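You operate a simulated robot arm through the tools that you are given. There is no shell and no other tool. Be economical: measure what you need, move in short steps, check, and stop when the job is done.

You run a simulated robot arm. Do the job below in one go: nothing can be reset, and whatever is moved stays where it is left.

JOB
Wax the stud in the vice, then free it and lay it in the green cradle.
Fine: the wax stick goes back in its stand.
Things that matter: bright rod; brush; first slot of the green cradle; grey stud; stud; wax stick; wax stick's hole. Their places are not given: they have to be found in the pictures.

Only the result counts: the job must be done as asked and must still hold three seconds after the hand-in. Knocking over, shifting, dropping, spilling or breaking anything else fails it.

ROBOT AND FRAMES
A 7-joint arm with a two-finger parallel gripper, fixed in place. Base frame: the origin is at the foot of the arm, x ahead of it, y to its left, z up; the work surface is at about z = 860. Lengths are in mm, angles in rad, forces in N, time in s.
With the tool pointing down near the work surface it reaches from about 300 to 700 mm from the base axis. Its first joint turns from -1.152 to 1.152 rad. Payload 1.57 kg.
The TCP is the grasp point between the finger pads, 30 mm short of the fingertips. In the tool frame z runs along the fingers and y along their closing line. The gripper opens to 110 mm. The fingers are 24 mm wide and 12 mm thick; the gripper's body (48 by 112 mm) begins 78 mm behind the TCP.
Orientation is that of the tool frame in the base frame, as a unit quaternion [w, x, y, z]. With the fingers straight down and closing along the base's y, the tool's x points along the base's -x, its y along +y and its z along -z.

CONTROLS
- The arm moves only by the tool arm_command. Its argument "deltas" is a list of rows, each an object (a shift or turn left out is 0, a gripper value left out holds the last) with "delta_pos": the shift along the tool's x, y, z in units of 500 mm (1.0 is 500 mm), a list of three; "delta_rot": the turn, a rotation vector about the tool's x, y, z in units of 90 degrees (1.0 is 90 degrees), a list of three; "claw": the opening, from 0 (shut) to 1 (fully open). In form: [{"delta_pos": [dx, dy, dz], "delta_rot": [wx, wy, wz], "claw": claw}, ...]. A call has 1 to 12 rows; each row is the pose to reach, as a shift and turn from the pose commanded when the call began, along the tool's axes at that moment. A call with a number of a shift or a turn outside -1 to 1 is refused whole. A row lasts 0.2 s, in which the tool goes at most 50 mm and 0.15 rad; a call with a longer step from one row to the next is refused whole, and so is a gripper value outside its range. A pose out of reach is approached as far as the arm can. The call stops where the force on the tool passes 70 N (or 10 N more than at its start, if that is more) or the arm is blocked; 0.2 s more then pass. Each finger travels about 108 mm/s and halts on what it meets, pressing with about 39 N; the grip force reading is that of the motor and also rises with nothing between the fingers. The clock runs only during rows and for 0.2 s after the last one: add rows that repeat a pose to give the fingers time. The reply holds the time, the measured pose of the TCP, the force on the tool along the base axes, the opening and the grip force, in the units named above and with some noise, with the torque about the TCP (base axes, N m) and any sound that the robot's microphone picked up, and new pictures: "views" is both (left out), scene, wrist or none.
- Cameras (640 x 400 px; columns grow to the right, rows downward): "scene" is fixed at [160.3, -381.9, 1417.2]; the picture's right is [0.83, -0.56, 0.00], its down [-0.25, -0.37, -0.90] and it looks along [0.50, 0.75, -0.44] (base axes); focal length 286 px, centre (320, 200). "wrist" rides on the gripper at [70, 16, -141] in the tool frame; the picture's right is [-0.23, 0.97, 0.00], its down [-0.86, -0.20, -0.48] and it looks along [-0.47, -0.11, 0.88] (tool axes); focal length 222 px, centre (320, 200).
- pixel_to_xyz(camera, pixels): for up to 12 pixels [column, row] of the newest picture of that camera ("zoom" is the newest enlarged one), the place [x, y, z] in the base frame of the surface seen there, good to about 2 mm. It takes no simulated time.
- zoom(camera, box): a new picture of the part [left, top, right, bottom] of that camera's present view, enlarged. It takes no simulated time.
- job_done(): hands the job in; it is judged then, once.

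Work in short steps. Measure before you move; look again where a grasp or a placing could have gone wrong, and mend it. You have 80 turns and 200 pictures in all, those below and enlarged ones among them. Open the gripper and draw the arm clear of the work before you hand the job in, unless the task says otherwise; then end with one line.

The tools are called as name(argument=value, ...) on one line, values as JSON. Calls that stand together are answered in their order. arm_command: Moves the arm, as the interface text tells. Its arguments: {"type":"object","properties":{"deltas":{"type":"array"},"views":{"type":"string","enum":["both","scene","wrist","none"]}},"required":["deltas"]} The other tools are called the same way: pixel_to_xyz (camera, pixels) gives the place of the surface under pixels of a picture; zoom (camera, box) takes an enlarged picture of a part of a camera's view; job_done () hands the job in.

At the start:

```text
t: 0.0
position: [457.1, 12.7, 1249.3]
tcp_rot: [0.001, 0.001, 1.0, -0.002]
wrist_force: [0.4, -0.1, 0.3]
torque: [-0.03, -0.01, -0.01]
width: 109.6
grasp_force: 0.0
```

scene: 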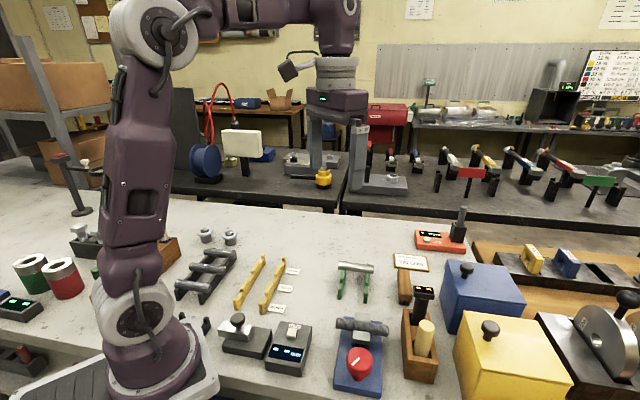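
wrist: 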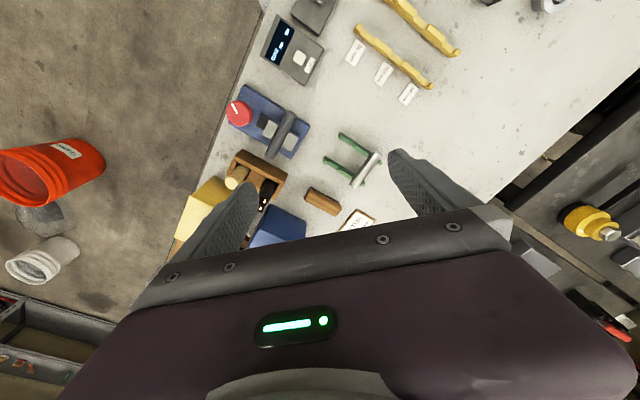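

I see a blue vice with red knob near (360,350), a wooden stand near (420,345), a green cradle near (355,280). I enlarge these areas.

zoom(camera="scene", box=[310, 250, 470, 400])

zoom(camera="scene", box=[160, 220, 320, 380])

zoom(camera="wrist", box=[200, 60, 400, 260])

```text
2.67 times, centred on (390, 325) of scene
```

zoom: 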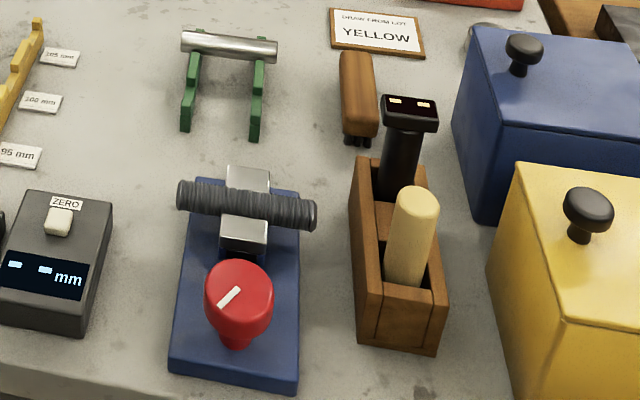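

```text
2.50 times, centred on (240, 300) of scene
```

zoom: 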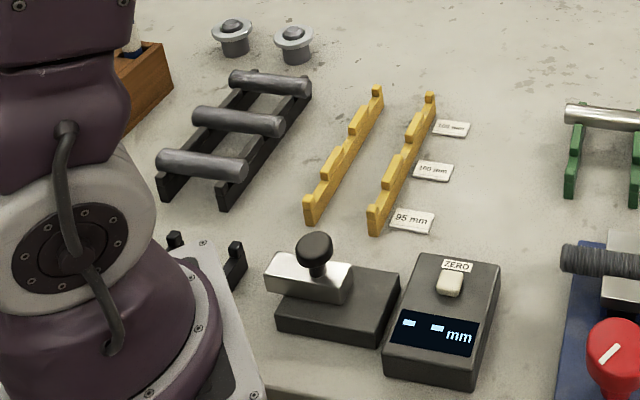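

```text
2.00 times, centred on (300, 160) of wrist
```

zoom: 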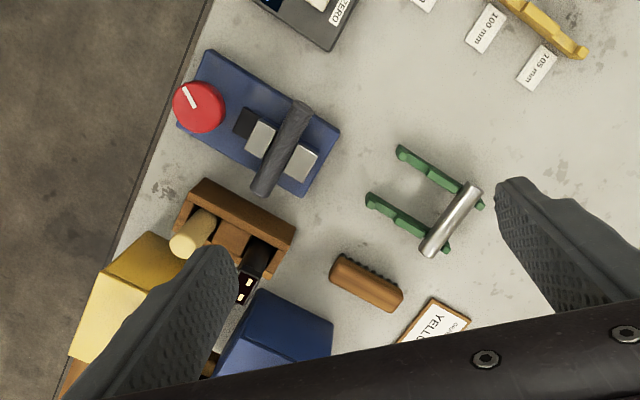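

Next I measure the objects in the newest enlarged wrist picture: stud ends (300,108)/(262,190), knob (198,105), wax stick top (188,240), cradle rod (475,190)/(430,250), etc.

pixel_to_xyz(camera="zoom", pixels=[[301, 106], [281, 149], [262, 189], [198, 106], [262, 137], [300, 163], [183, 244], [205, 222], [473, 190], [430, 250], [403, 153], [372, 200]])

pixel_to_xyz(camera="scene", pixels=[[338, 322], [362, 326], [387, 332], [360, 358], [426, 323], [421, 350], [405, 322], [339, 268], [372, 269], [340, 296], [366, 299], [423, 290]])

```text
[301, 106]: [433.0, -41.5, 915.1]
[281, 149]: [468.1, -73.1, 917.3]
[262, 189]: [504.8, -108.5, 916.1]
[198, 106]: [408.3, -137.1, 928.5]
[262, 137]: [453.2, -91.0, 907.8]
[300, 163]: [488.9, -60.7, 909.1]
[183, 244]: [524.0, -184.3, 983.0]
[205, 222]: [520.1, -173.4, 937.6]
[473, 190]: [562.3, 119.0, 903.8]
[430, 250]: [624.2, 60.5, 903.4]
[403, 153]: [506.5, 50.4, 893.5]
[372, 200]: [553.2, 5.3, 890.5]
```

```text
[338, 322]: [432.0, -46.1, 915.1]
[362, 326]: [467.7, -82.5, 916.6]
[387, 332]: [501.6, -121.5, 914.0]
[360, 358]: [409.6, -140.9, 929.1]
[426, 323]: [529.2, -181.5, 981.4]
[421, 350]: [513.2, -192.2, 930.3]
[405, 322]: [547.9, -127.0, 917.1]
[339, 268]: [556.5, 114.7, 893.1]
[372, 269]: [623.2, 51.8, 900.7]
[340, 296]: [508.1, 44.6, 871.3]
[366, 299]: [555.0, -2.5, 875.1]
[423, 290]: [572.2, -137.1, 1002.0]
```

I move the hand lower and nearer the vice and stand for a good wrist view; also I read the wall board.

arm_command(deltas=[{"delta_pos": [0.048, -0.0325, 0.075]}, {"delta_pos": [0.096, -0.065, 0.15]}, {"delta_pos": [0.144, -0.0975, 0.225]}, {"delta_pos": [0.192, -0.13, 0.3]}, {"delta_pos": [0.192, -0.13, 0.3]}], views="wrist")

zoom(camera="scene", box=[560, 40, 640, 110])

zoom(camera="scene", box=[320, 300, 450, 400])

```text
t: 1.2
position: [361.2, -51.2, 1097.9]
tcp_rot: [0.001, 0.0, 1.0, -0.002]
wrist_force: [-0.3, 0.1, 0.0]
torque: [0.03, 0.01, -0.03]
width: 110.2
grasp_force: 0.1
```

wrist: 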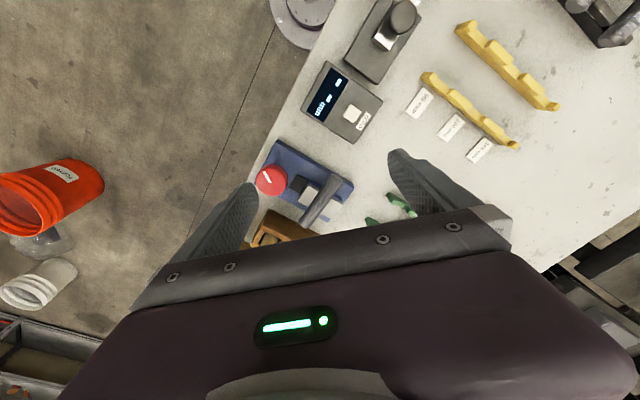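

```text
5.71 times, centred on (600, 75) of scene
```

zoom: 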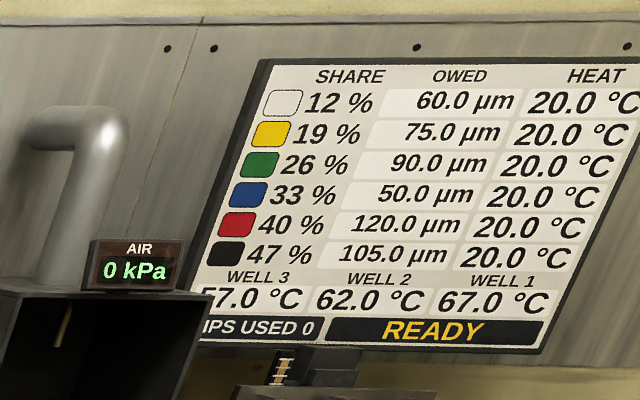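

```text
4.00 times, centred on (385, 350) of scene
```

zoom: 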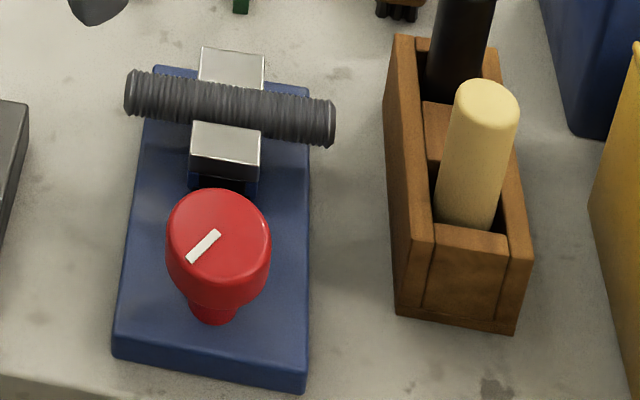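

Wrist view is now blocked for the vice; the scene zoom is clear. I measure stick edges, stand rim, stud ends, jaws and knob in the enlarged scene picture.

pixel_to_xyz(camera="zoom", pixels=[[446, 150], [478, 155], [508, 160], [488, 92], [400, 45], [413, 240], [515, 250], [470, 240], [438, 120], [440, 210], [492, 45], [495, 235]])

pixel_to_xyz(camera="zoom", pixels=[[130, 78], [330, 120], [130, 108], [328, 140], [230, 68], [225, 140], [192, 130], [258, 140], [168, 235], [270, 240], [220, 210], [220, 160]])

pixel_to_xyz(camera="zoom", pixels=[[160, 80], [150, 76], [200, 92], [300, 112], [320, 118], [120, 330], [300, 360], [150, 150], [290, 170], [190, 255], [215, 235], [200, 350]])

```text
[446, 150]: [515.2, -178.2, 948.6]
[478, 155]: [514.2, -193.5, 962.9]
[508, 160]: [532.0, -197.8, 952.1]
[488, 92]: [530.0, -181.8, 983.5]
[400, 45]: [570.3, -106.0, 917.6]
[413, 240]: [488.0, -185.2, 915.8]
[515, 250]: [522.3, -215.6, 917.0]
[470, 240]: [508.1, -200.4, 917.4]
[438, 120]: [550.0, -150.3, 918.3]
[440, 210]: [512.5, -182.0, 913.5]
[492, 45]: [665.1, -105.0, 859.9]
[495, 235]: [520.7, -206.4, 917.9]
```

```text
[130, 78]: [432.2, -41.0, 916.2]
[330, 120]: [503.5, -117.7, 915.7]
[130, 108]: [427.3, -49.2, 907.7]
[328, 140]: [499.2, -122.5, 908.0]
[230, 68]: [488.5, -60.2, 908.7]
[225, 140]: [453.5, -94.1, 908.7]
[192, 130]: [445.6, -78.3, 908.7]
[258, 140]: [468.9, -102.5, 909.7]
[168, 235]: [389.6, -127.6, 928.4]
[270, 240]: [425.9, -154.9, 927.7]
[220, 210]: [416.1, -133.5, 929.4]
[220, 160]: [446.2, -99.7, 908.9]
```

```text
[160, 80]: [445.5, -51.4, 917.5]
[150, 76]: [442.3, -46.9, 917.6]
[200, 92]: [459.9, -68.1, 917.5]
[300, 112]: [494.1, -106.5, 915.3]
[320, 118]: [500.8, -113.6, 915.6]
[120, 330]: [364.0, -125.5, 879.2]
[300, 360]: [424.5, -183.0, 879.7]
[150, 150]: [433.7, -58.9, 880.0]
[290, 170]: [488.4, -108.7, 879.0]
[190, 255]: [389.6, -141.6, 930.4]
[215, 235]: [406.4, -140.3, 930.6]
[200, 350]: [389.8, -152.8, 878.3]
```

Stick axis ≈ (524,-183.5), Ø≈26, stand top 917; everything is rotated by about 44°. I turn the tool by 44° and go above the stick, still high.

arm_command(deltas=[{"delta_pos": [-0.054, -0.044, 0], "delta_rot": [0, 0, -0.0815], "claw": 0.6}, {"delta_pos": [-0.108, -0.088, 0], "delta_rot": [0, 0, -0.163]}, {"delta_pos": [-0.163, -0.132, 0], "delta_rot": [0, 0, -0.2445]}, {"delta_pos": [-0.217, -0.176, 0], "delta_rot": [0, 0, -0.326]}, {"delta_pos": [-0.271, -0.22, 0], "delta_rot": [0, 0, -0.4075]}, {"delta_pos": [-0.326, -0.265, 0], "delta_rot": [0, 0, -0.489]}, {"delta_pos": [-0.326, -0.265, 0], "delta_rot": [0, 0, -0.489]}], views="both")

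```text
t: 2.8
position: [523.9, -184.9, 1100.6]
tcp_rot: [0.0, -0.375, 0.927, -0.002]
wrist_force: [-0.2, 0.4, -0.1]
torque: [0.0, 0.02, -0.04]
width: 65.9
grasp_force: 0.2
```

scene: 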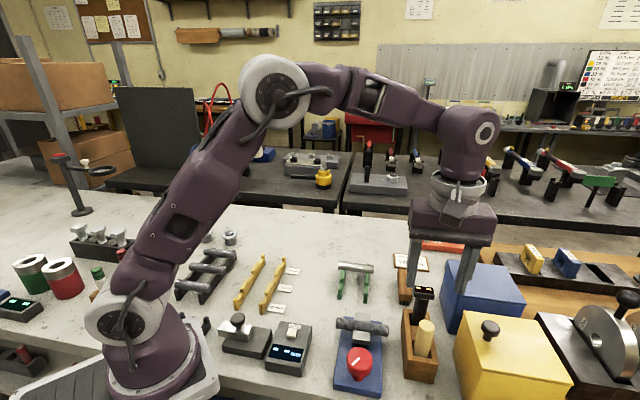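
wrist: 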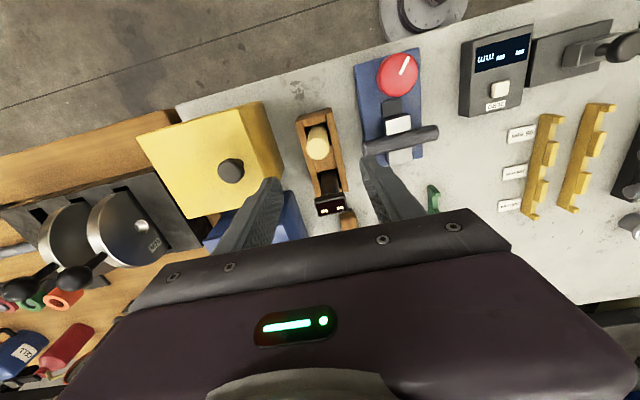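

I enlarge the wrist view near the stick (318,140) and vice to refine the centre and clearances.

zoom(camera="wrist", box=[240, 40, 450, 230])

```text
2.11 times, centred on (345, 135) of wrist
```

zoom: 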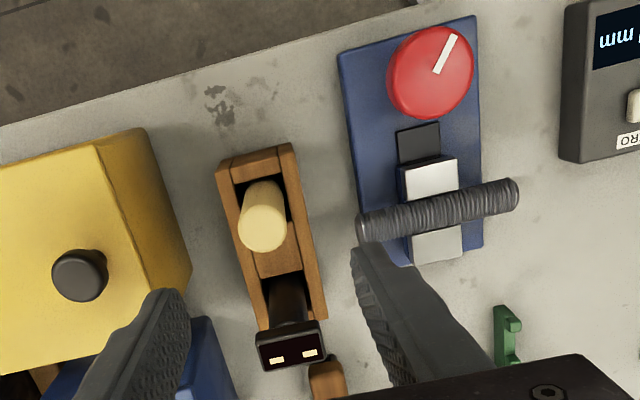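

pixel_to_xyz(camera="zoom", pixels=[[264, 237], [241, 232], [286, 232], [262, 250], [260, 190], [100, 150], [188, 270], [150, 200], [228, 170], [292, 150], [306, 310], [84, 268]])

pixel_to_xyz(camera="zoom", pixels=[[362, 228], [514, 193], [505, 190], [438, 208], [405, 215], [462, 202], [458, 165], [404, 195], [412, 255], [460, 240], [432, 60], [400, 150]])

```text
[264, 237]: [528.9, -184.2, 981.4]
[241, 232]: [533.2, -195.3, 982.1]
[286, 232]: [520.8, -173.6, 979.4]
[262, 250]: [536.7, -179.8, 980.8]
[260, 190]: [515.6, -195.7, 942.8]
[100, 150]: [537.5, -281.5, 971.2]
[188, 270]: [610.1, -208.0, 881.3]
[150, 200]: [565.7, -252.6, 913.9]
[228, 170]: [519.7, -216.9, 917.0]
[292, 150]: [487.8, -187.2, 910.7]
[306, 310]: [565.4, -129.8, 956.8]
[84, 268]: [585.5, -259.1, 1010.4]
```

```text
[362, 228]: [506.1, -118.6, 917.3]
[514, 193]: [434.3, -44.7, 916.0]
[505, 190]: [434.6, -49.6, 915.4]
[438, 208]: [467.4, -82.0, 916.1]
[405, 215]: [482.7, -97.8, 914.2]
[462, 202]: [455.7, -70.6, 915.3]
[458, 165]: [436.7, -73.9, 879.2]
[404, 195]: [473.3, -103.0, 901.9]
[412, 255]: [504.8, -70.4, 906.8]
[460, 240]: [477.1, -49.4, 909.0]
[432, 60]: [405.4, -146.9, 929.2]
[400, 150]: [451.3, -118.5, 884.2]
```

Stick top centre ≈ (526.5,-184.5,982). Opening 66 mm clears the boxes; I descend to TCP z≈955 (tips 8 mm above the stand) and look before closing.

arm_command(deltas=[{"delta_pos": [-0.004, -0.002, 0.075]}, {"delta_pos": [-0.004, -0.002, 0.15]}, {"delta_pos": [-0.004, -0.002, 0.22]}, {"delta_pos": [-0.004, -0.002, 0.26]}, {"delta_pos": [-0.004, -0.002, 0.288]}, {"delta_pos": [-0.004, -0.002, 0.288]}], views="both")

```text
t: 4.2
position: [526.5, -185.1, 955.8]
tcp_rot: [0.0, -0.375, 0.927, -0.003]
wrist_force: [-0.3, -0.5, 0.4]
torque: [-0.01, -0.02, 0.0]
width: 66.2
grasp_force: 0.1
```

scene: 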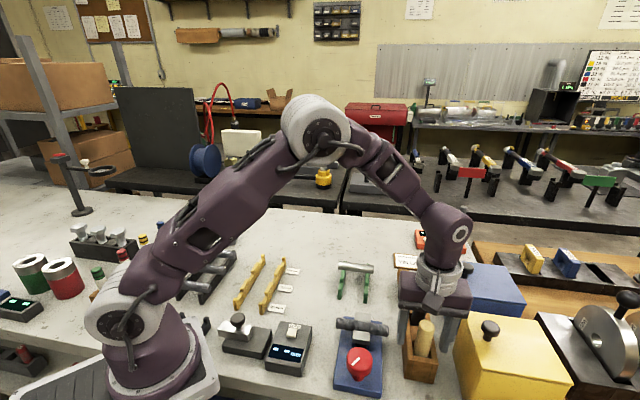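
wrist: 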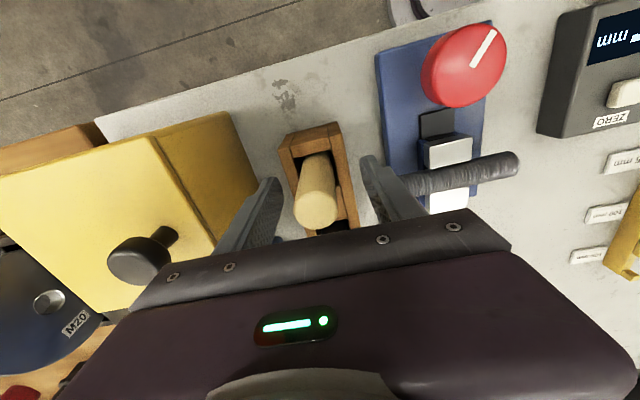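

The stick stands between the fingers; I close.

arm_command(deltas=[{"claw": 0.3}, {"claw": 0.15}, {"claw": 0.1}, {"claw": 0.1}], views="wrist")

```text
t: 5.2
position: [526.3, -185.4, 955.5]
tcp_rot: [0.0, -0.374, 0.927, -0.003]
wrist_force: [-1.1, 0.6, 0.1]
torque: [0.06, 0.07, 0.0]
width: 26.5
grasp_force: 37.4
```

wrist: 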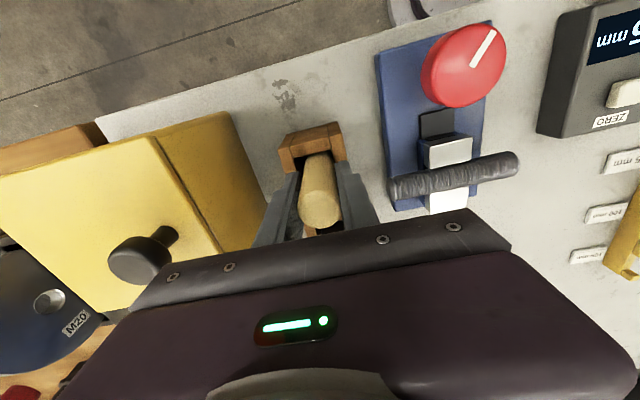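

Held (26.5 mm). I lift straight up 120 mm.

arm_command(deltas=[{"delta_pos": [0, 0, -0.04]}, {"delta_pos": [0, 0, -0.1]}, {"delta_pos": [0, 0, -0.17]}, {"delta_pos": [0, 0, -0.24]}, {"delta_pos": [0, 0, -0.24]}], views="both")

zoom(camera="scene", box=[370, 200, 500, 390])

```text
t: 6.4
position: [526.3, -183.4, 1076.2]
tcp_rot: [0.0, -0.375, 0.927, -0.002]
wrist_force: [0.2, 0.0, -0.4]
torque: [0.03, 0.02, 0.01]
width: 26.7
grasp_force: 37.9
```

scene: 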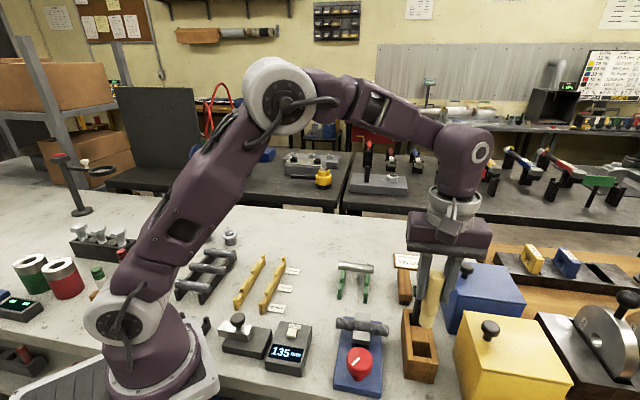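
wrist: 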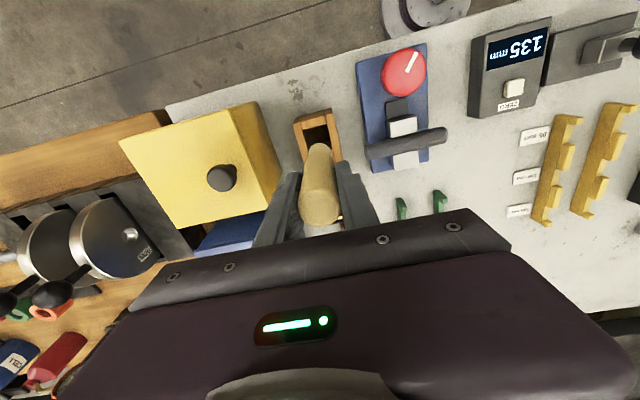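

```text
2.11 times, centred on (435, 295) of scene
```

zoom: 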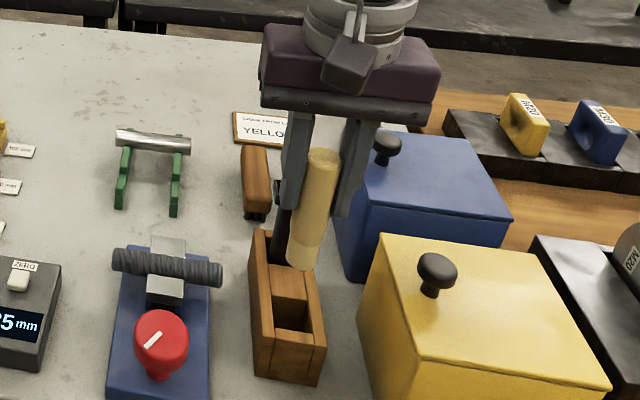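

I measure the stick's bottom end in the enlarged picture, at about (300,262), and its hole.

pixel_to_xyz(camera="zoom", pixels=[[300, 264], [300, 268], [290, 262], [316, 262], [305, 220], [322, 155], [290, 318], [306, 330], [272, 325], [170, 268]])

```text
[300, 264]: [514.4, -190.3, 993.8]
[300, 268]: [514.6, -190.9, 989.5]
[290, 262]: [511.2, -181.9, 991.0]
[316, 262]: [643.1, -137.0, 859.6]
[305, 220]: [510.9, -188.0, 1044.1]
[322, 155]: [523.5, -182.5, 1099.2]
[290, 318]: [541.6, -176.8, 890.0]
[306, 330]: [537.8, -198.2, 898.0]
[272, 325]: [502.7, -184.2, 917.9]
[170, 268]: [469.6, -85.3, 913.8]
```

Stick bottom is 88 mm below the TCP; stud axis passes (468.5,-80.5) along (0.695,-0.719), top at 917.5. I carry the stick over the near stud end and lower to just above it.

arm_command(deltas=[{"delta_pos": [-0.03, 0.069, 0]}, {"delta_pos": [-0.06, 0.138, 0]}, {"delta_pos": [-0.06, 0.138, 0.06]}, {"delta_pos": [-0.06, 0.138, 0.12]}, {"delta_pos": [-0.06, 0.138, 0.128]}, {"delta_pos": [-0.06, 0.138, 0.128]}], views="both")

zoom(camera="scene", box=[310, 250, 440, 390])

```text
t: 7.8
position: [499.9, -115.0, 1010.6]
tcp_rot: [0.001, -0.375, 0.927, -0.003]
wrist_force: [0.0, -0.4, 0.0]
torque: [0.0, -0.06, 0.03]
width: 26.2
grasp_force: 37.4
```

scene: 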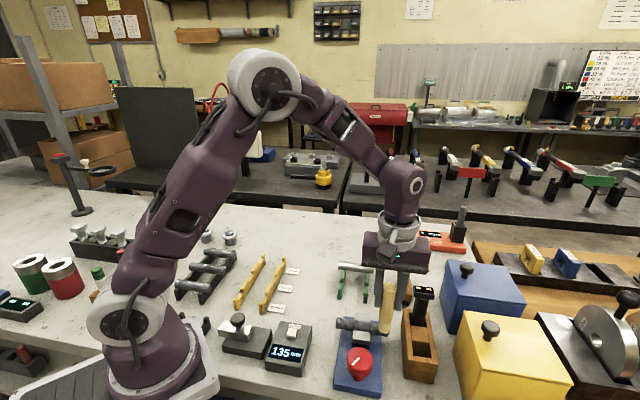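
wrist: 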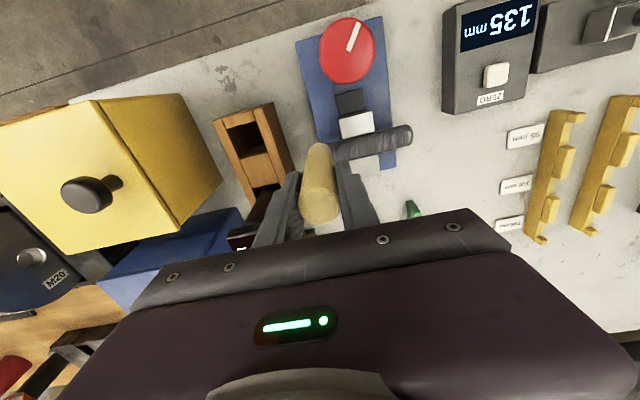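

```text
2.86 times, centred on (375, 320) of scene
```

zoom: 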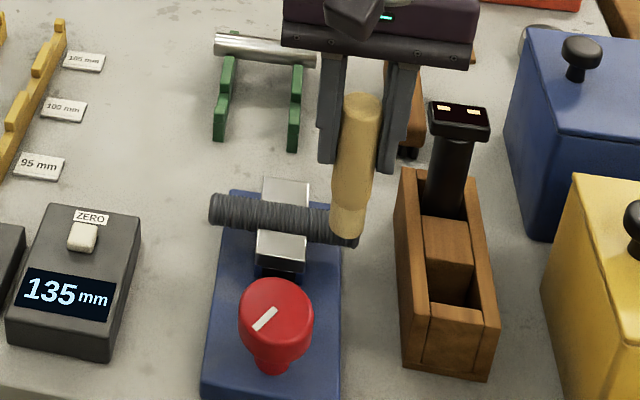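

The tip is right over the stud's near end. I lower in small steps and watch the force.

arm_command(deltas=[{"delta_pos": [0, 0, 0.006]}, {"delta_pos": [0, 0, 0.009]}, {"delta_pos": [0, 0, 0.011]}], views="none")

```text
t: 8.6
position: [500.4, -113.1, 1006.8]
tcp_rot: [0.001, -0.374, 0.927, -0.002]
wrist_force: [5.4, -4.7, 11.1]
torque: [-0.43, -0.47, 0.0]
width: 26.7
grasp_force: 37.6
```

Contact with 11 N. I draw the stick along the stud to the far end (tool +y, 90 mm).

arm_command(deltas=[{"delta_pos": [0, 0.02, 0.011]}, {"delta_pos": [0, 0.04, 0.011]}, {"delta_pos": [0, 0.06, 0.011]}, {"delta_pos": [0, 0.08, 0.011]}, {"delta_pos": [0, 0.1, 0.011]}, {"delta_pos": [0, 0.12, 0.011]}, {"delta_pos": [0, 0.14, 0.011]}, {"delta_pos": [0, 0.16, 0.011]}, {"delta_pos": [0, 0.18, 0.011]}], views="both")

zoom(camera="scene", box=[310, 250, 440, 390])

```text
t: 10.6
position: [436.6, -49.1, 1000.2]
tcp_rot: [0.0, -0.375, 0.927, -0.002]
wrist_force: [0.1, 0.1, -0.6]
torque: [-0.02, -0.04, -0.01]
width: 26.3
grasp_force: 37.3
```

scene: 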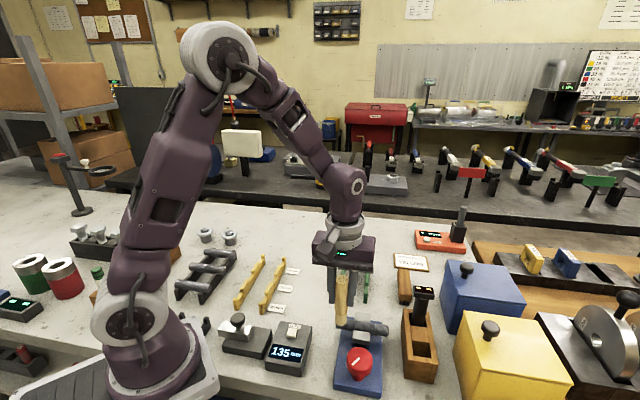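
wrist: 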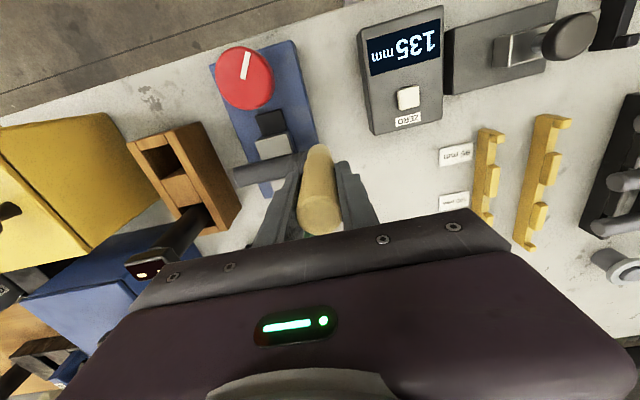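

```text
2.86 times, centred on (375, 320) of scene
```

zoom: 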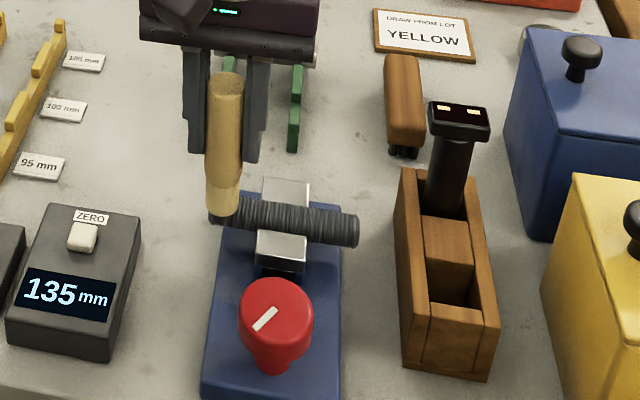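

Force reads zero at the far end, so contact may have been lost. I look closely.

zoom(camera="scene", box=[325, 280, 400, 340])

zoom(camera="wrist", box=[220, 120, 350, 220])

```text
6.67 times, centred on (362, 310) of scene
```

zoom: 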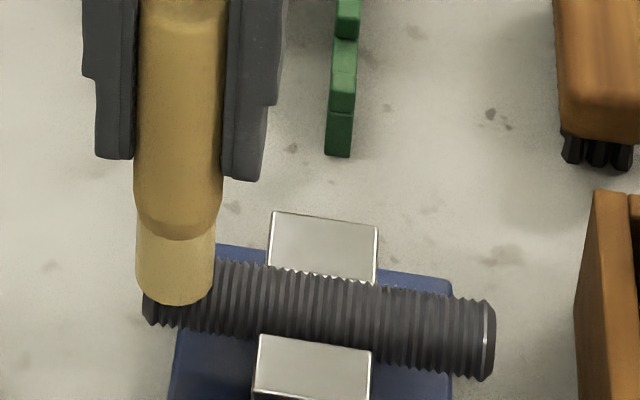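

```text
4.00 times, centred on (285, 170) of wrist
```

zoom: 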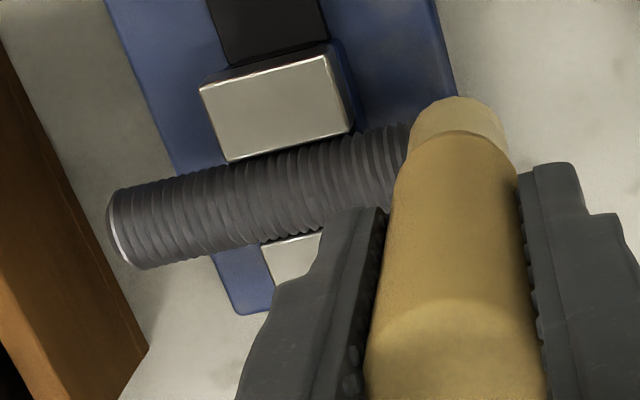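

The stick has a holder with a paler wax tip. I measure the tip's bottom edge and the stud top in the enlarged wrist view, then the scene.

pixel_to_xyz(camera="zoom", pixels=[[455, 100], [420, 125], [395, 135], [370, 145], [330, 150], [120, 215], [250, 190], [405, 170]])

pixel_to_xyz(camera="scene", pixels=[[348, 309], [349, 307], [344, 307], [353, 305], [360, 310], [375, 314], [349, 298]])

```text
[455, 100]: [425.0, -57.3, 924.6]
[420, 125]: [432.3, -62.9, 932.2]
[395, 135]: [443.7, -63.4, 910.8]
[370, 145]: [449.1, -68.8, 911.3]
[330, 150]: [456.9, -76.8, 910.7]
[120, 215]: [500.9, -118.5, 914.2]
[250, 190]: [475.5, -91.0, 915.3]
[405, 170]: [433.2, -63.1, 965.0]
```

```text
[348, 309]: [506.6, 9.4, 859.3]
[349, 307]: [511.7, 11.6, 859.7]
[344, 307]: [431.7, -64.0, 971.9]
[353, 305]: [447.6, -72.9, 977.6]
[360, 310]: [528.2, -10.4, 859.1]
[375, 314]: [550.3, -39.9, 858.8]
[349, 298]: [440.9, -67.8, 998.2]
```

I remeasure the tip with proper scene pixels: bottom near (340,325).

pixel_to_xyz(camera="scene", pixels=[[340, 324.5], [340, 323], [340, 320], [336, 323], [350, 323], [340, 328], [350, 326], [352, 319], [365, 322], [380, 326]])

```text
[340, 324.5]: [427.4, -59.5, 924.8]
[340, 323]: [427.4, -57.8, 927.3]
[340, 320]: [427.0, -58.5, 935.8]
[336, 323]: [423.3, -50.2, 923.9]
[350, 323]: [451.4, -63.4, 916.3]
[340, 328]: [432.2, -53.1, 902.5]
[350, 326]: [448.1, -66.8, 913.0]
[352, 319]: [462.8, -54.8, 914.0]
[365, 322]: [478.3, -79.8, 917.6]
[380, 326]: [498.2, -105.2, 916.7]
```

The wax tip bottom is at about z 923, roughly 5 mm above the stud top, so the stick slid up a little in the grip. I lower until contact again.

arm_command(deltas=[{"delta_pos": [0, 0, 0.004]}, {"delta_pos": [0, 0, 0.006]}, {"delta_pos": [0, 0, 0.006]}], views="none")

```text
t: 11.4
position: [437.7, -50.2, 996.6]
tcp_rot: [0.0, -0.375, 0.927, -0.002]
wrist_force: [-2.2, 2.9, 6.6]
torque: [0.16, 0.1, 0.0]
width: 25.9
grasp_force: 37.7
```

Contact (6.6 N). I stroke back toward the near end in short parts, reading the force.

arm_command(deltas=[{"delta_pos": [0, -0.02, 0.002]}, {"delta_pos": [0, -0.04, 0.002]}, {"delta_pos": [0, -0.06, 0.002]}], views="none")

```text
t: 12.2
position: [458.0, -70.6, 997.1]
tcp_rot: [0.001, -0.375, 0.927, -0.002]
wrist_force: [-10.1, 12.8, 47.9]
torque: [1.13, 0.76, 0.05]
width: 26.1
grasp_force: 37.4
```

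48 N is more than needed; I ease off 2.5 mm and continue the stroke.

arm_command(deltas=[{"delta_pos": [0, 0, -0.004]}, {"delta_pos": [0, -0.015, -0.004]}, {"delta_pos": [0, -0.03, -0.004]}], views="none")

```text
t: 13.0
position: [468.9, -81.9, 997.6]
tcp_rot: [0.001, -0.374, 0.928, -0.002]
wrist_force: [-0.5, -0.2, -0.4]
torque: [-0.02, -0.01, -0.03]
width: 26.3
grasp_force: 36.8
```

Contact lost; I lower by 1.5 mm in fine steps.

arm_command(deltas=[{"delta_pos": [0, 0, 0.001]}, {"delta_pos": [0, 0, 0.002]}], views="scene")

zoom(camera="scene", box=[325, 290, 400, 350])

```text
t: 13.6
position: [467.6, -82.2, 997.0]
tcp_rot: [0.0, -0.375, 0.927, -0.002]
wrist_force: [-1.3, 1.0, 7.8]
torque: [0.08, 0.08, 0.0]
width: 26.1
grasp_force: 36.9
```

scene: 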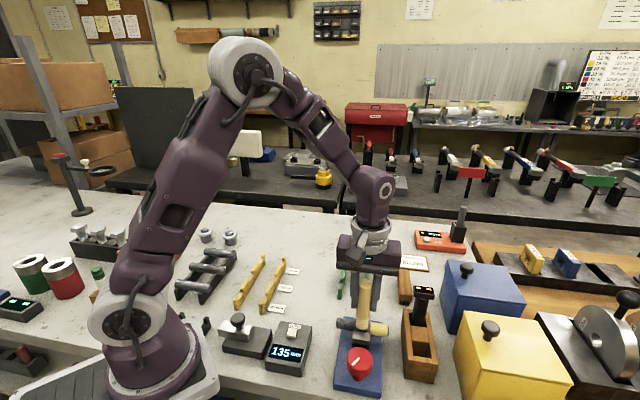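

```text
6.67 times, centred on (362, 320) of scene
```

zoom: 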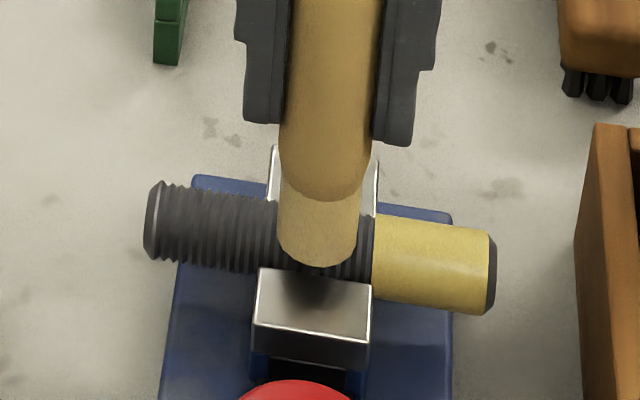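

The near half of the stud is now coated yellow. I keep this 8 N contact and stroke toward the near end.

arm_command(deltas=[{"delta_pos": [0, -0.02, 0]}, {"delta_pos": [0, -0.04, 0]}, {"delta_pos": [0, -0.06, 0]}, {"delta_pos": [0, -0.075, 0]}], views="scene")

zoom(camera="scene", box=[325, 290, 400, 350])

```text
t: 14.6
position: [494.7, -109.3, 995.9]
tcp_rot: [0.0, -0.374, 0.927, -0.002]
wrist_force: [-0.1, 1.7, 2.7]
torque: [0.05, 0.07, 0.03]
width: 26.1
grasp_force: 37.2
```

scene: 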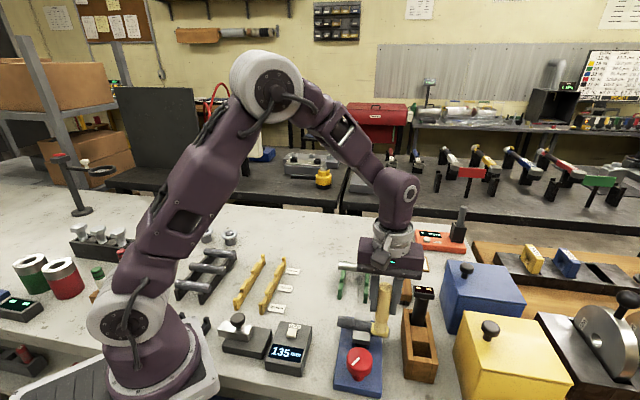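

```text
6.67 times, centred on (362, 320) of scene
```

zoom: 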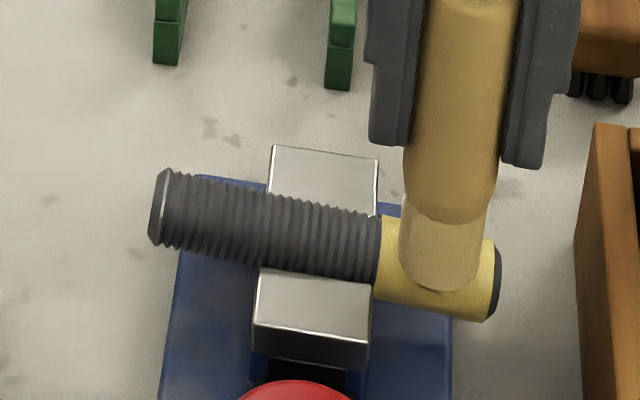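

The near half is coated, the far half bare. I lift 4 mm, move over the far half, and lower gently.

arm_command(deltas=[{"delta_pos": [0, 0, -0.01]}, {"delta_pos": [0, 0.07, -0.01]}, {"delta_pos": [0, 0.135, -0.01]}, {"delta_pos": [0, 0.135, -0.003]}, {"delta_pos": [0, 0.135, -0.0]}], views="scene")

zoom(camera="scene", box=[325, 290, 400, 350])

```text
t: 15.8
position: [448.5, -57.9, 998.4]
tcp_rot: [0.0, -0.374, 0.927, -0.002]
wrist_force: [-2.8, 1.1, 12.8]
torque: [0.15, 0.19, 0.0]
width: 26.0
grasp_force: 37.2
```

scene: 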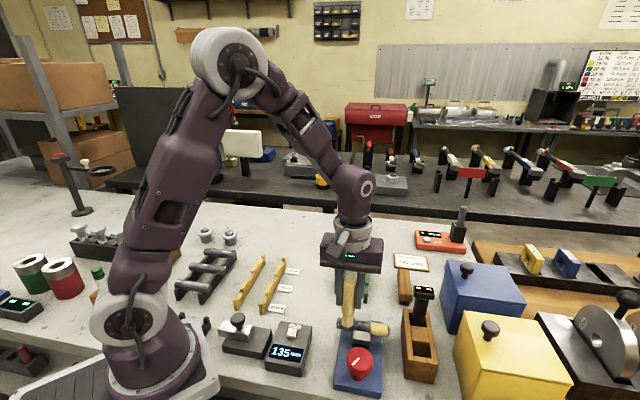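

```text
6.67 times, centred on (362, 320) of scene
```

zoom: 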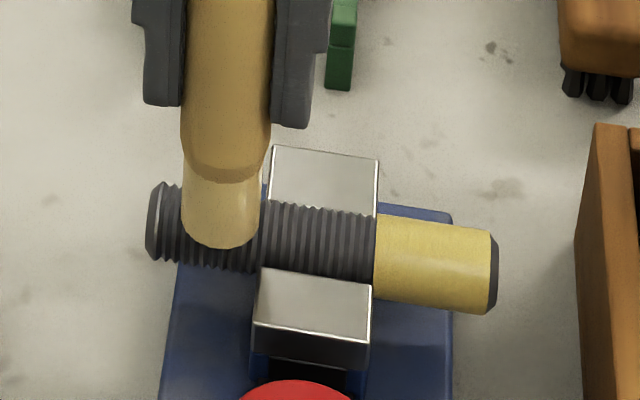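

Contact 13 N on the far half. I rub back and forth here (about ±12 mm).

arm_command(deltas=[{"delta_pos": [0, 0.012, 0]}, {"delta_pos": [0, 0.024, 0.001]}, {"delta_pos": [0, 0.012, 0.001]}, {"delta_pos": [0, 0, 0]}, {"delta_pos": [0, -0.015, 0]}, {"delta_pos": [0, -0.025, 0]}, {"delta_pos": [0, -0.012, 0]}, {"delta_pos": [0, 0, 0]}], views="scene")

zoom(camera="scene", box=[325, 290, 400, 350])

```text
t: 17.6
position: [447.2, -61.2, 996.3]
tcp_rot: [-0.001, -0.374, 0.927, -0.002]
wrist_force: [1.3, -1.2, 16.7]
torque: [-0.17, -0.26, 0.01]
width: 25.7
grasp_force: 36.6
```

scene: 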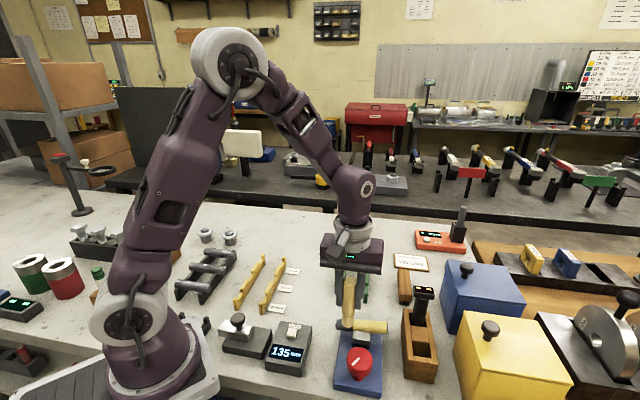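

```text
6.67 times, centred on (362, 320) of scene
```

zoom: 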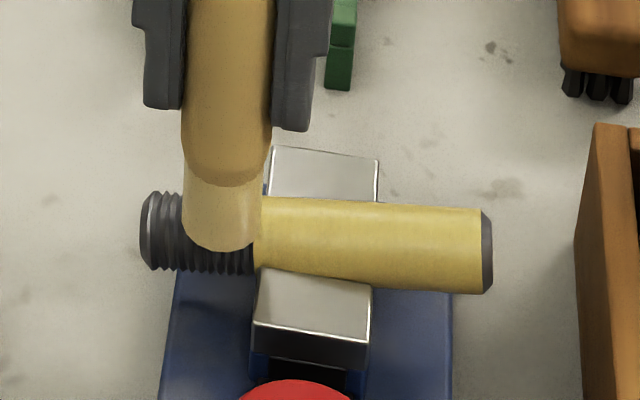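

Two thirds are coated; only the far end (zoom (195,235)) is left. I rub there, further outward.

arm_command(deltas=[{"delta_pos": [0, 0.012, 0]}, {"delta_pos": [0, 0.024, 0]}, {"delta_pos": [0, 0.034, 0.001]}, {"delta_pos": [0, 0.02, 0.001]}, {"delta_pos": [0, 0.005, 0]}, {"delta_pos": [0, 0.02, 0.001]}, {"delta_pos": [0, 0.034, 0.001]}, {"delta_pos": [0, 0.02, 0.001]}], views="scene")

zoom(camera="scene", box=[325, 290, 400, 350])

```text
t: 19.4
position: [439.2, -52.3, 996.9]
tcp_rot: [0.001, -0.375, 0.927, -0.002]
wrist_force: [-3.3, 3.5, 11.2]
torque: [0.22, 0.18, 0.0]
width: 26.2
grasp_force: 36.9
```

scene: 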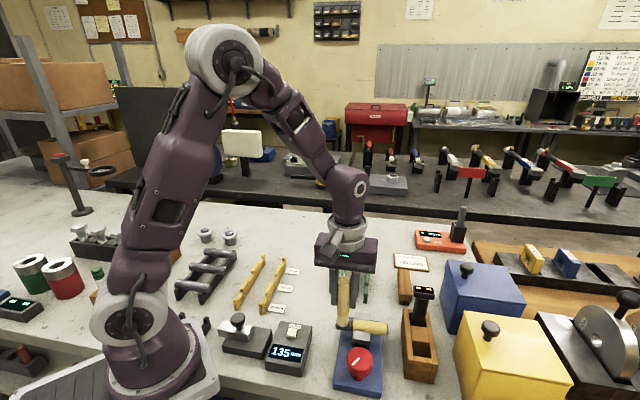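

```text
6.67 times, centred on (362, 320) of scene
```

zoom: 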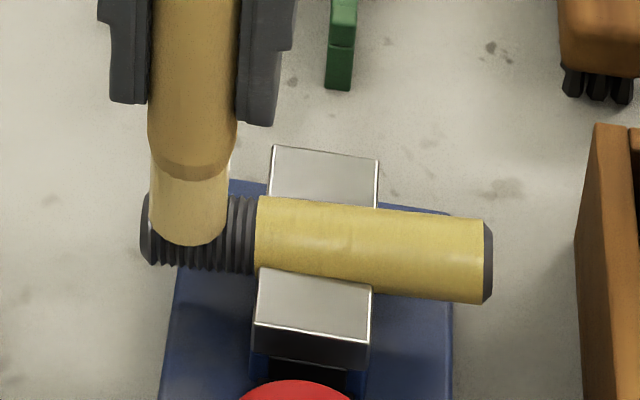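

Far third still bare. I rub more with longer strokes, then lift to look.

arm_command(deltas=[{"delta_pos": [0, 0.01, 0]}, {"delta_pos": [0, 0, 0]}, {"delta_pos": [0, -0.012, 0]}, {"delta_pos": [0, -0.024, 0]}, {"delta_pos": [0, -0.036, 0]}, {"delta_pos": [0, -0.024, 0]}, {"delta_pos": [0, -0.012, 0]}, {"delta_pos": [0, 0, 0]}, {"delta_pos": [0, 0.012, 0.0]}, {"delta_pos": [0, 0, 0]}, {"delta_pos": [0, -0.02, 0]}, {"delta_pos": [0, -0.02, -0.012]}], views="scene")

zoom(camera="scene", box=[325, 290, 400, 350])

```text
t: 22.0
position: [447.7, -61.5, 1002.7]
tcp_rot: [0.0, -0.375, 0.927, -0.001]
wrist_force: [0.2, 0.3, -1.2]
torque: [-0.02, 0.0, -0.01]
width: 26.2
grasp_force: 36.8
```

scene: 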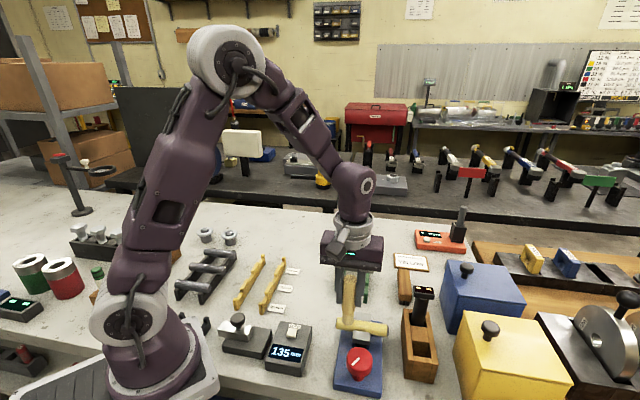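

```text
6.67 times, centred on (362, 320) of scene
```

zoom: 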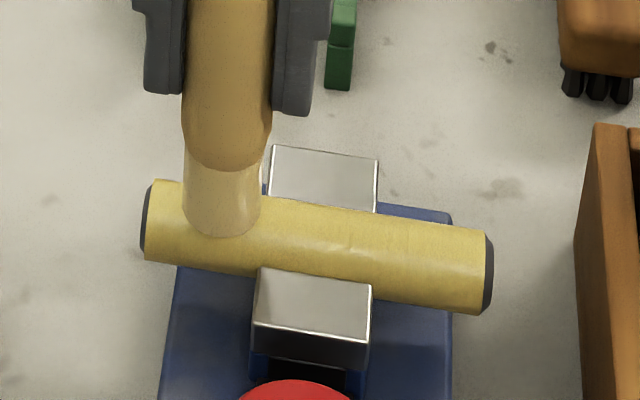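

The whole stud is coated. I raise the stick and return above its hole, exactly over the grasp pose.

arm_command(deltas=[{"delta_pos": [0, 0, -0.07]}, {"delta_pos": [0, 0, -0.145]}, {"delta_pos": [0.015, -0.072, -0.145]}, {"delta_pos": [0.03, -0.144, -0.145]}, {"delta_pos": [0.045, -0.216, -0.145]}, {"delta_pos": [0.06, -0.288, -0.145]}, {"delta_pos": [0.06, -0.288, -0.145]}], views="both")

zoom(camera="scene", box=[370, 230, 490, 390])

zoom(camera="wrist", box=[250, 80, 390, 230])

```text
t: 23.6
position: [526.0, -184.2, 1074.5]
tcp_rot: [-0.001, -0.374, 0.927, -0.002]
wrist_force: [0.0, -0.1, 0.3]
torque: [0.01, -0.01, 0.02]
width: 26.0
grasp_force: 36.8
```

scene: 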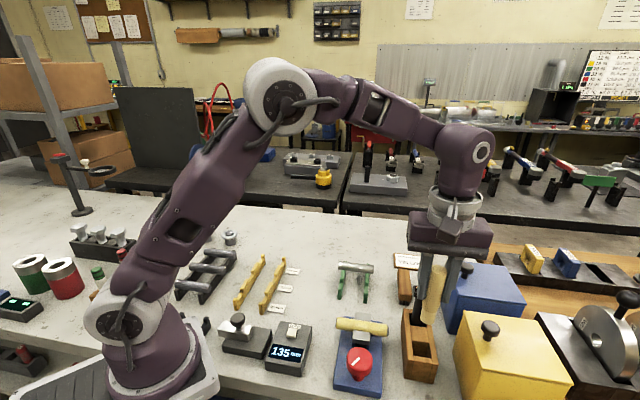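
wrist: 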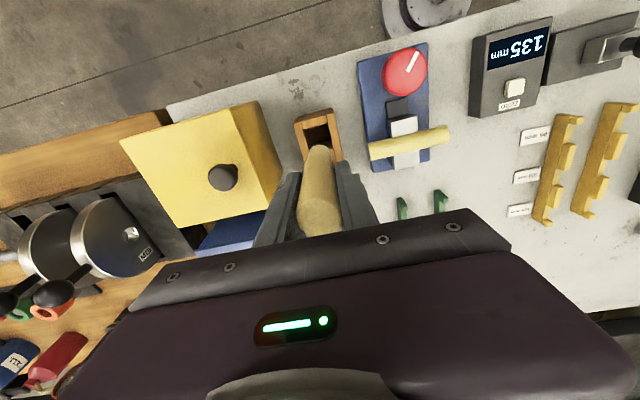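

```text
2.50 times, centred on (430, 310) of scene
```

zoom: 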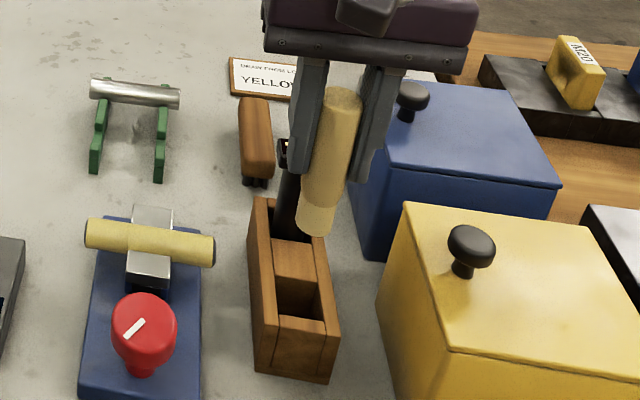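

```text
2.67 times, centred on (320, 155) of wrist
```

zoom: 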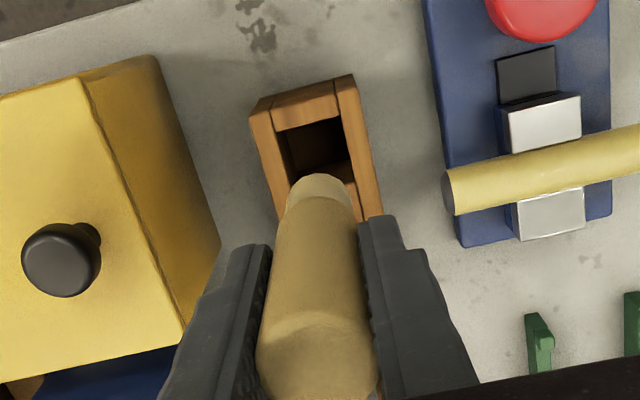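

I measure the hole's rim in the enlarged wrist view to confirm its centre, and check the tip.

pixel_to_xyz(camera="zoom", pixels=[[272, 131], [342, 115], [268, 130], [345, 114], [283, 185], [357, 182], [265, 180], [365, 180], [305, 108], [300, 180], [340, 182], [318, 178]])

pixel_to_xyz(camera="scene", pixels=[[428, 325], [425, 323], [430, 312], [428, 337], [417, 338], [439, 342], [416, 326], [434, 326]])

```text
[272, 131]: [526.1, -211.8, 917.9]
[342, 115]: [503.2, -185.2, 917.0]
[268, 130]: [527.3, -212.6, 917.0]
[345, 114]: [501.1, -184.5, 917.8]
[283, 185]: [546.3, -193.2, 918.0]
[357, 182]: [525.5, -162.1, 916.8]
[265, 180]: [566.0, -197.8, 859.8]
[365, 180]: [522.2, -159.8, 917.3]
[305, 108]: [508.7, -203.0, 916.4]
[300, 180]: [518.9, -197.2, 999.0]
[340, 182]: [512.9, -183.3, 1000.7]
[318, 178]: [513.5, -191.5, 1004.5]
```

```text
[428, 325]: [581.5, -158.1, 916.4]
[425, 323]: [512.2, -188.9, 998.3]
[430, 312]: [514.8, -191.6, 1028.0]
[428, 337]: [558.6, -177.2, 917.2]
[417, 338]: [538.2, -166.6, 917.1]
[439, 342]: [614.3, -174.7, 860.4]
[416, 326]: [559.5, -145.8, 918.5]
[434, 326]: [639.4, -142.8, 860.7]
```

The hole centre agrees. I lower the stick to TCP≈952 carefully.

arm_command(deltas=[{"delta_pos": [0, 0, 0.06]}, {"delta_pos": [0, 0, 0.11]}, {"delta_pos": [0, 0, 0.16]}, {"delta_pos": [0, 0, 0.2]}, {"delta_pos": [0, 0, 0.23]}, {"delta_pos": [0, 0, 0.24]}, {"delta_pos": [0, 0, 0.247]}, {"delta_pos": [0, 0, 0.247]}], views="both")

```text
t: 25.4
position: [525.7, -184.6, 951.8]
tcp_rot: [0.0, -0.374, 0.927, -0.002]
wrist_force: [-0.5, 0.0, -1.1]
torque: [0.0, -0.01, 0.0]
width: 25.9
grasp_force: 36.9
```

scene: 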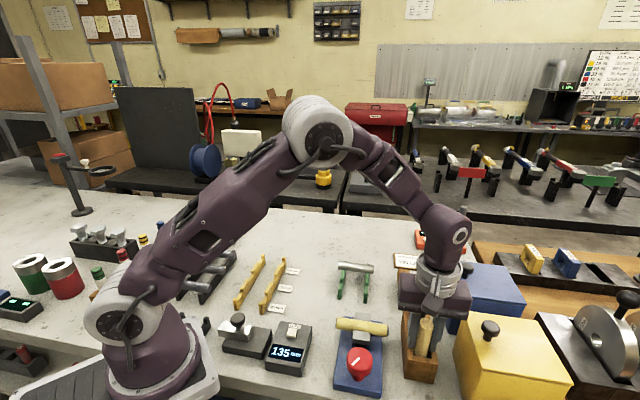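
wrist: 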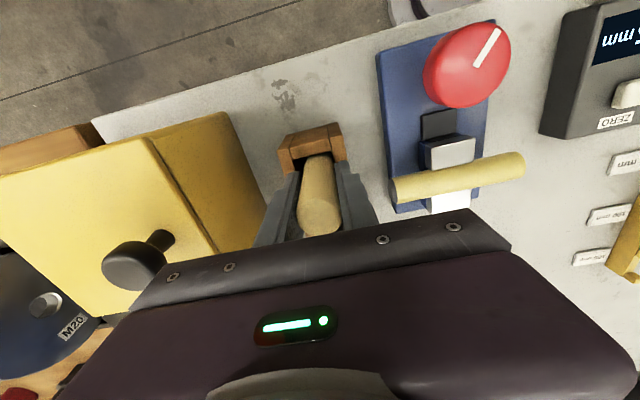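

The stick is in its hole without contact. I go 2 mm further and open.

arm_command(deltas=[{"delta_pos": [0, 0, 0.004]}, {"delta_pos": [0, 0, 0.004], "claw": 0.3}, {"delta_pos": [0, 0, 0.004], "claw": 0.55}, {"delta_pos": [0, 0, 0.004], "claw": 0.55}, {"delta_pos": [0, 0, 0.004]}], views="both")

```text
t: 26.6
position: [526.4, -185.7, 949.8]
tcp_rot: [-0.001, -0.375, 0.927, -0.002]
wrist_force: [-0.3, 1.0, 0.4]
torque: [-0.03, -0.04, -0.01]
width: 60.6
grasp_force: 0.0
```

scene: 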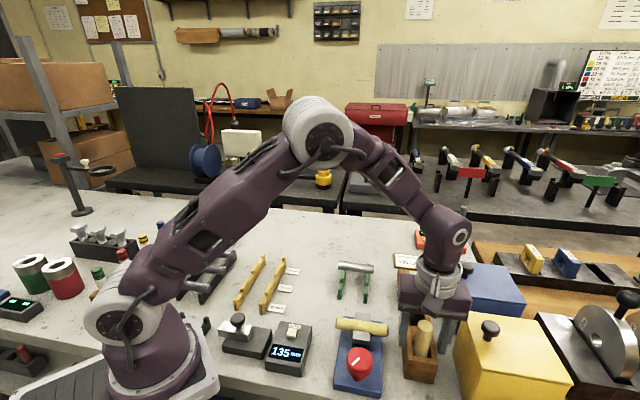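
wrist: 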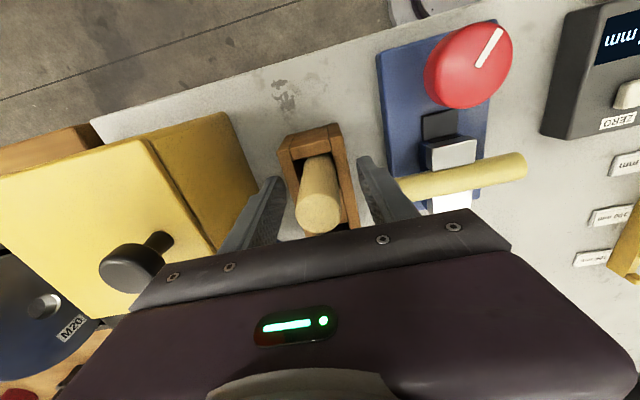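

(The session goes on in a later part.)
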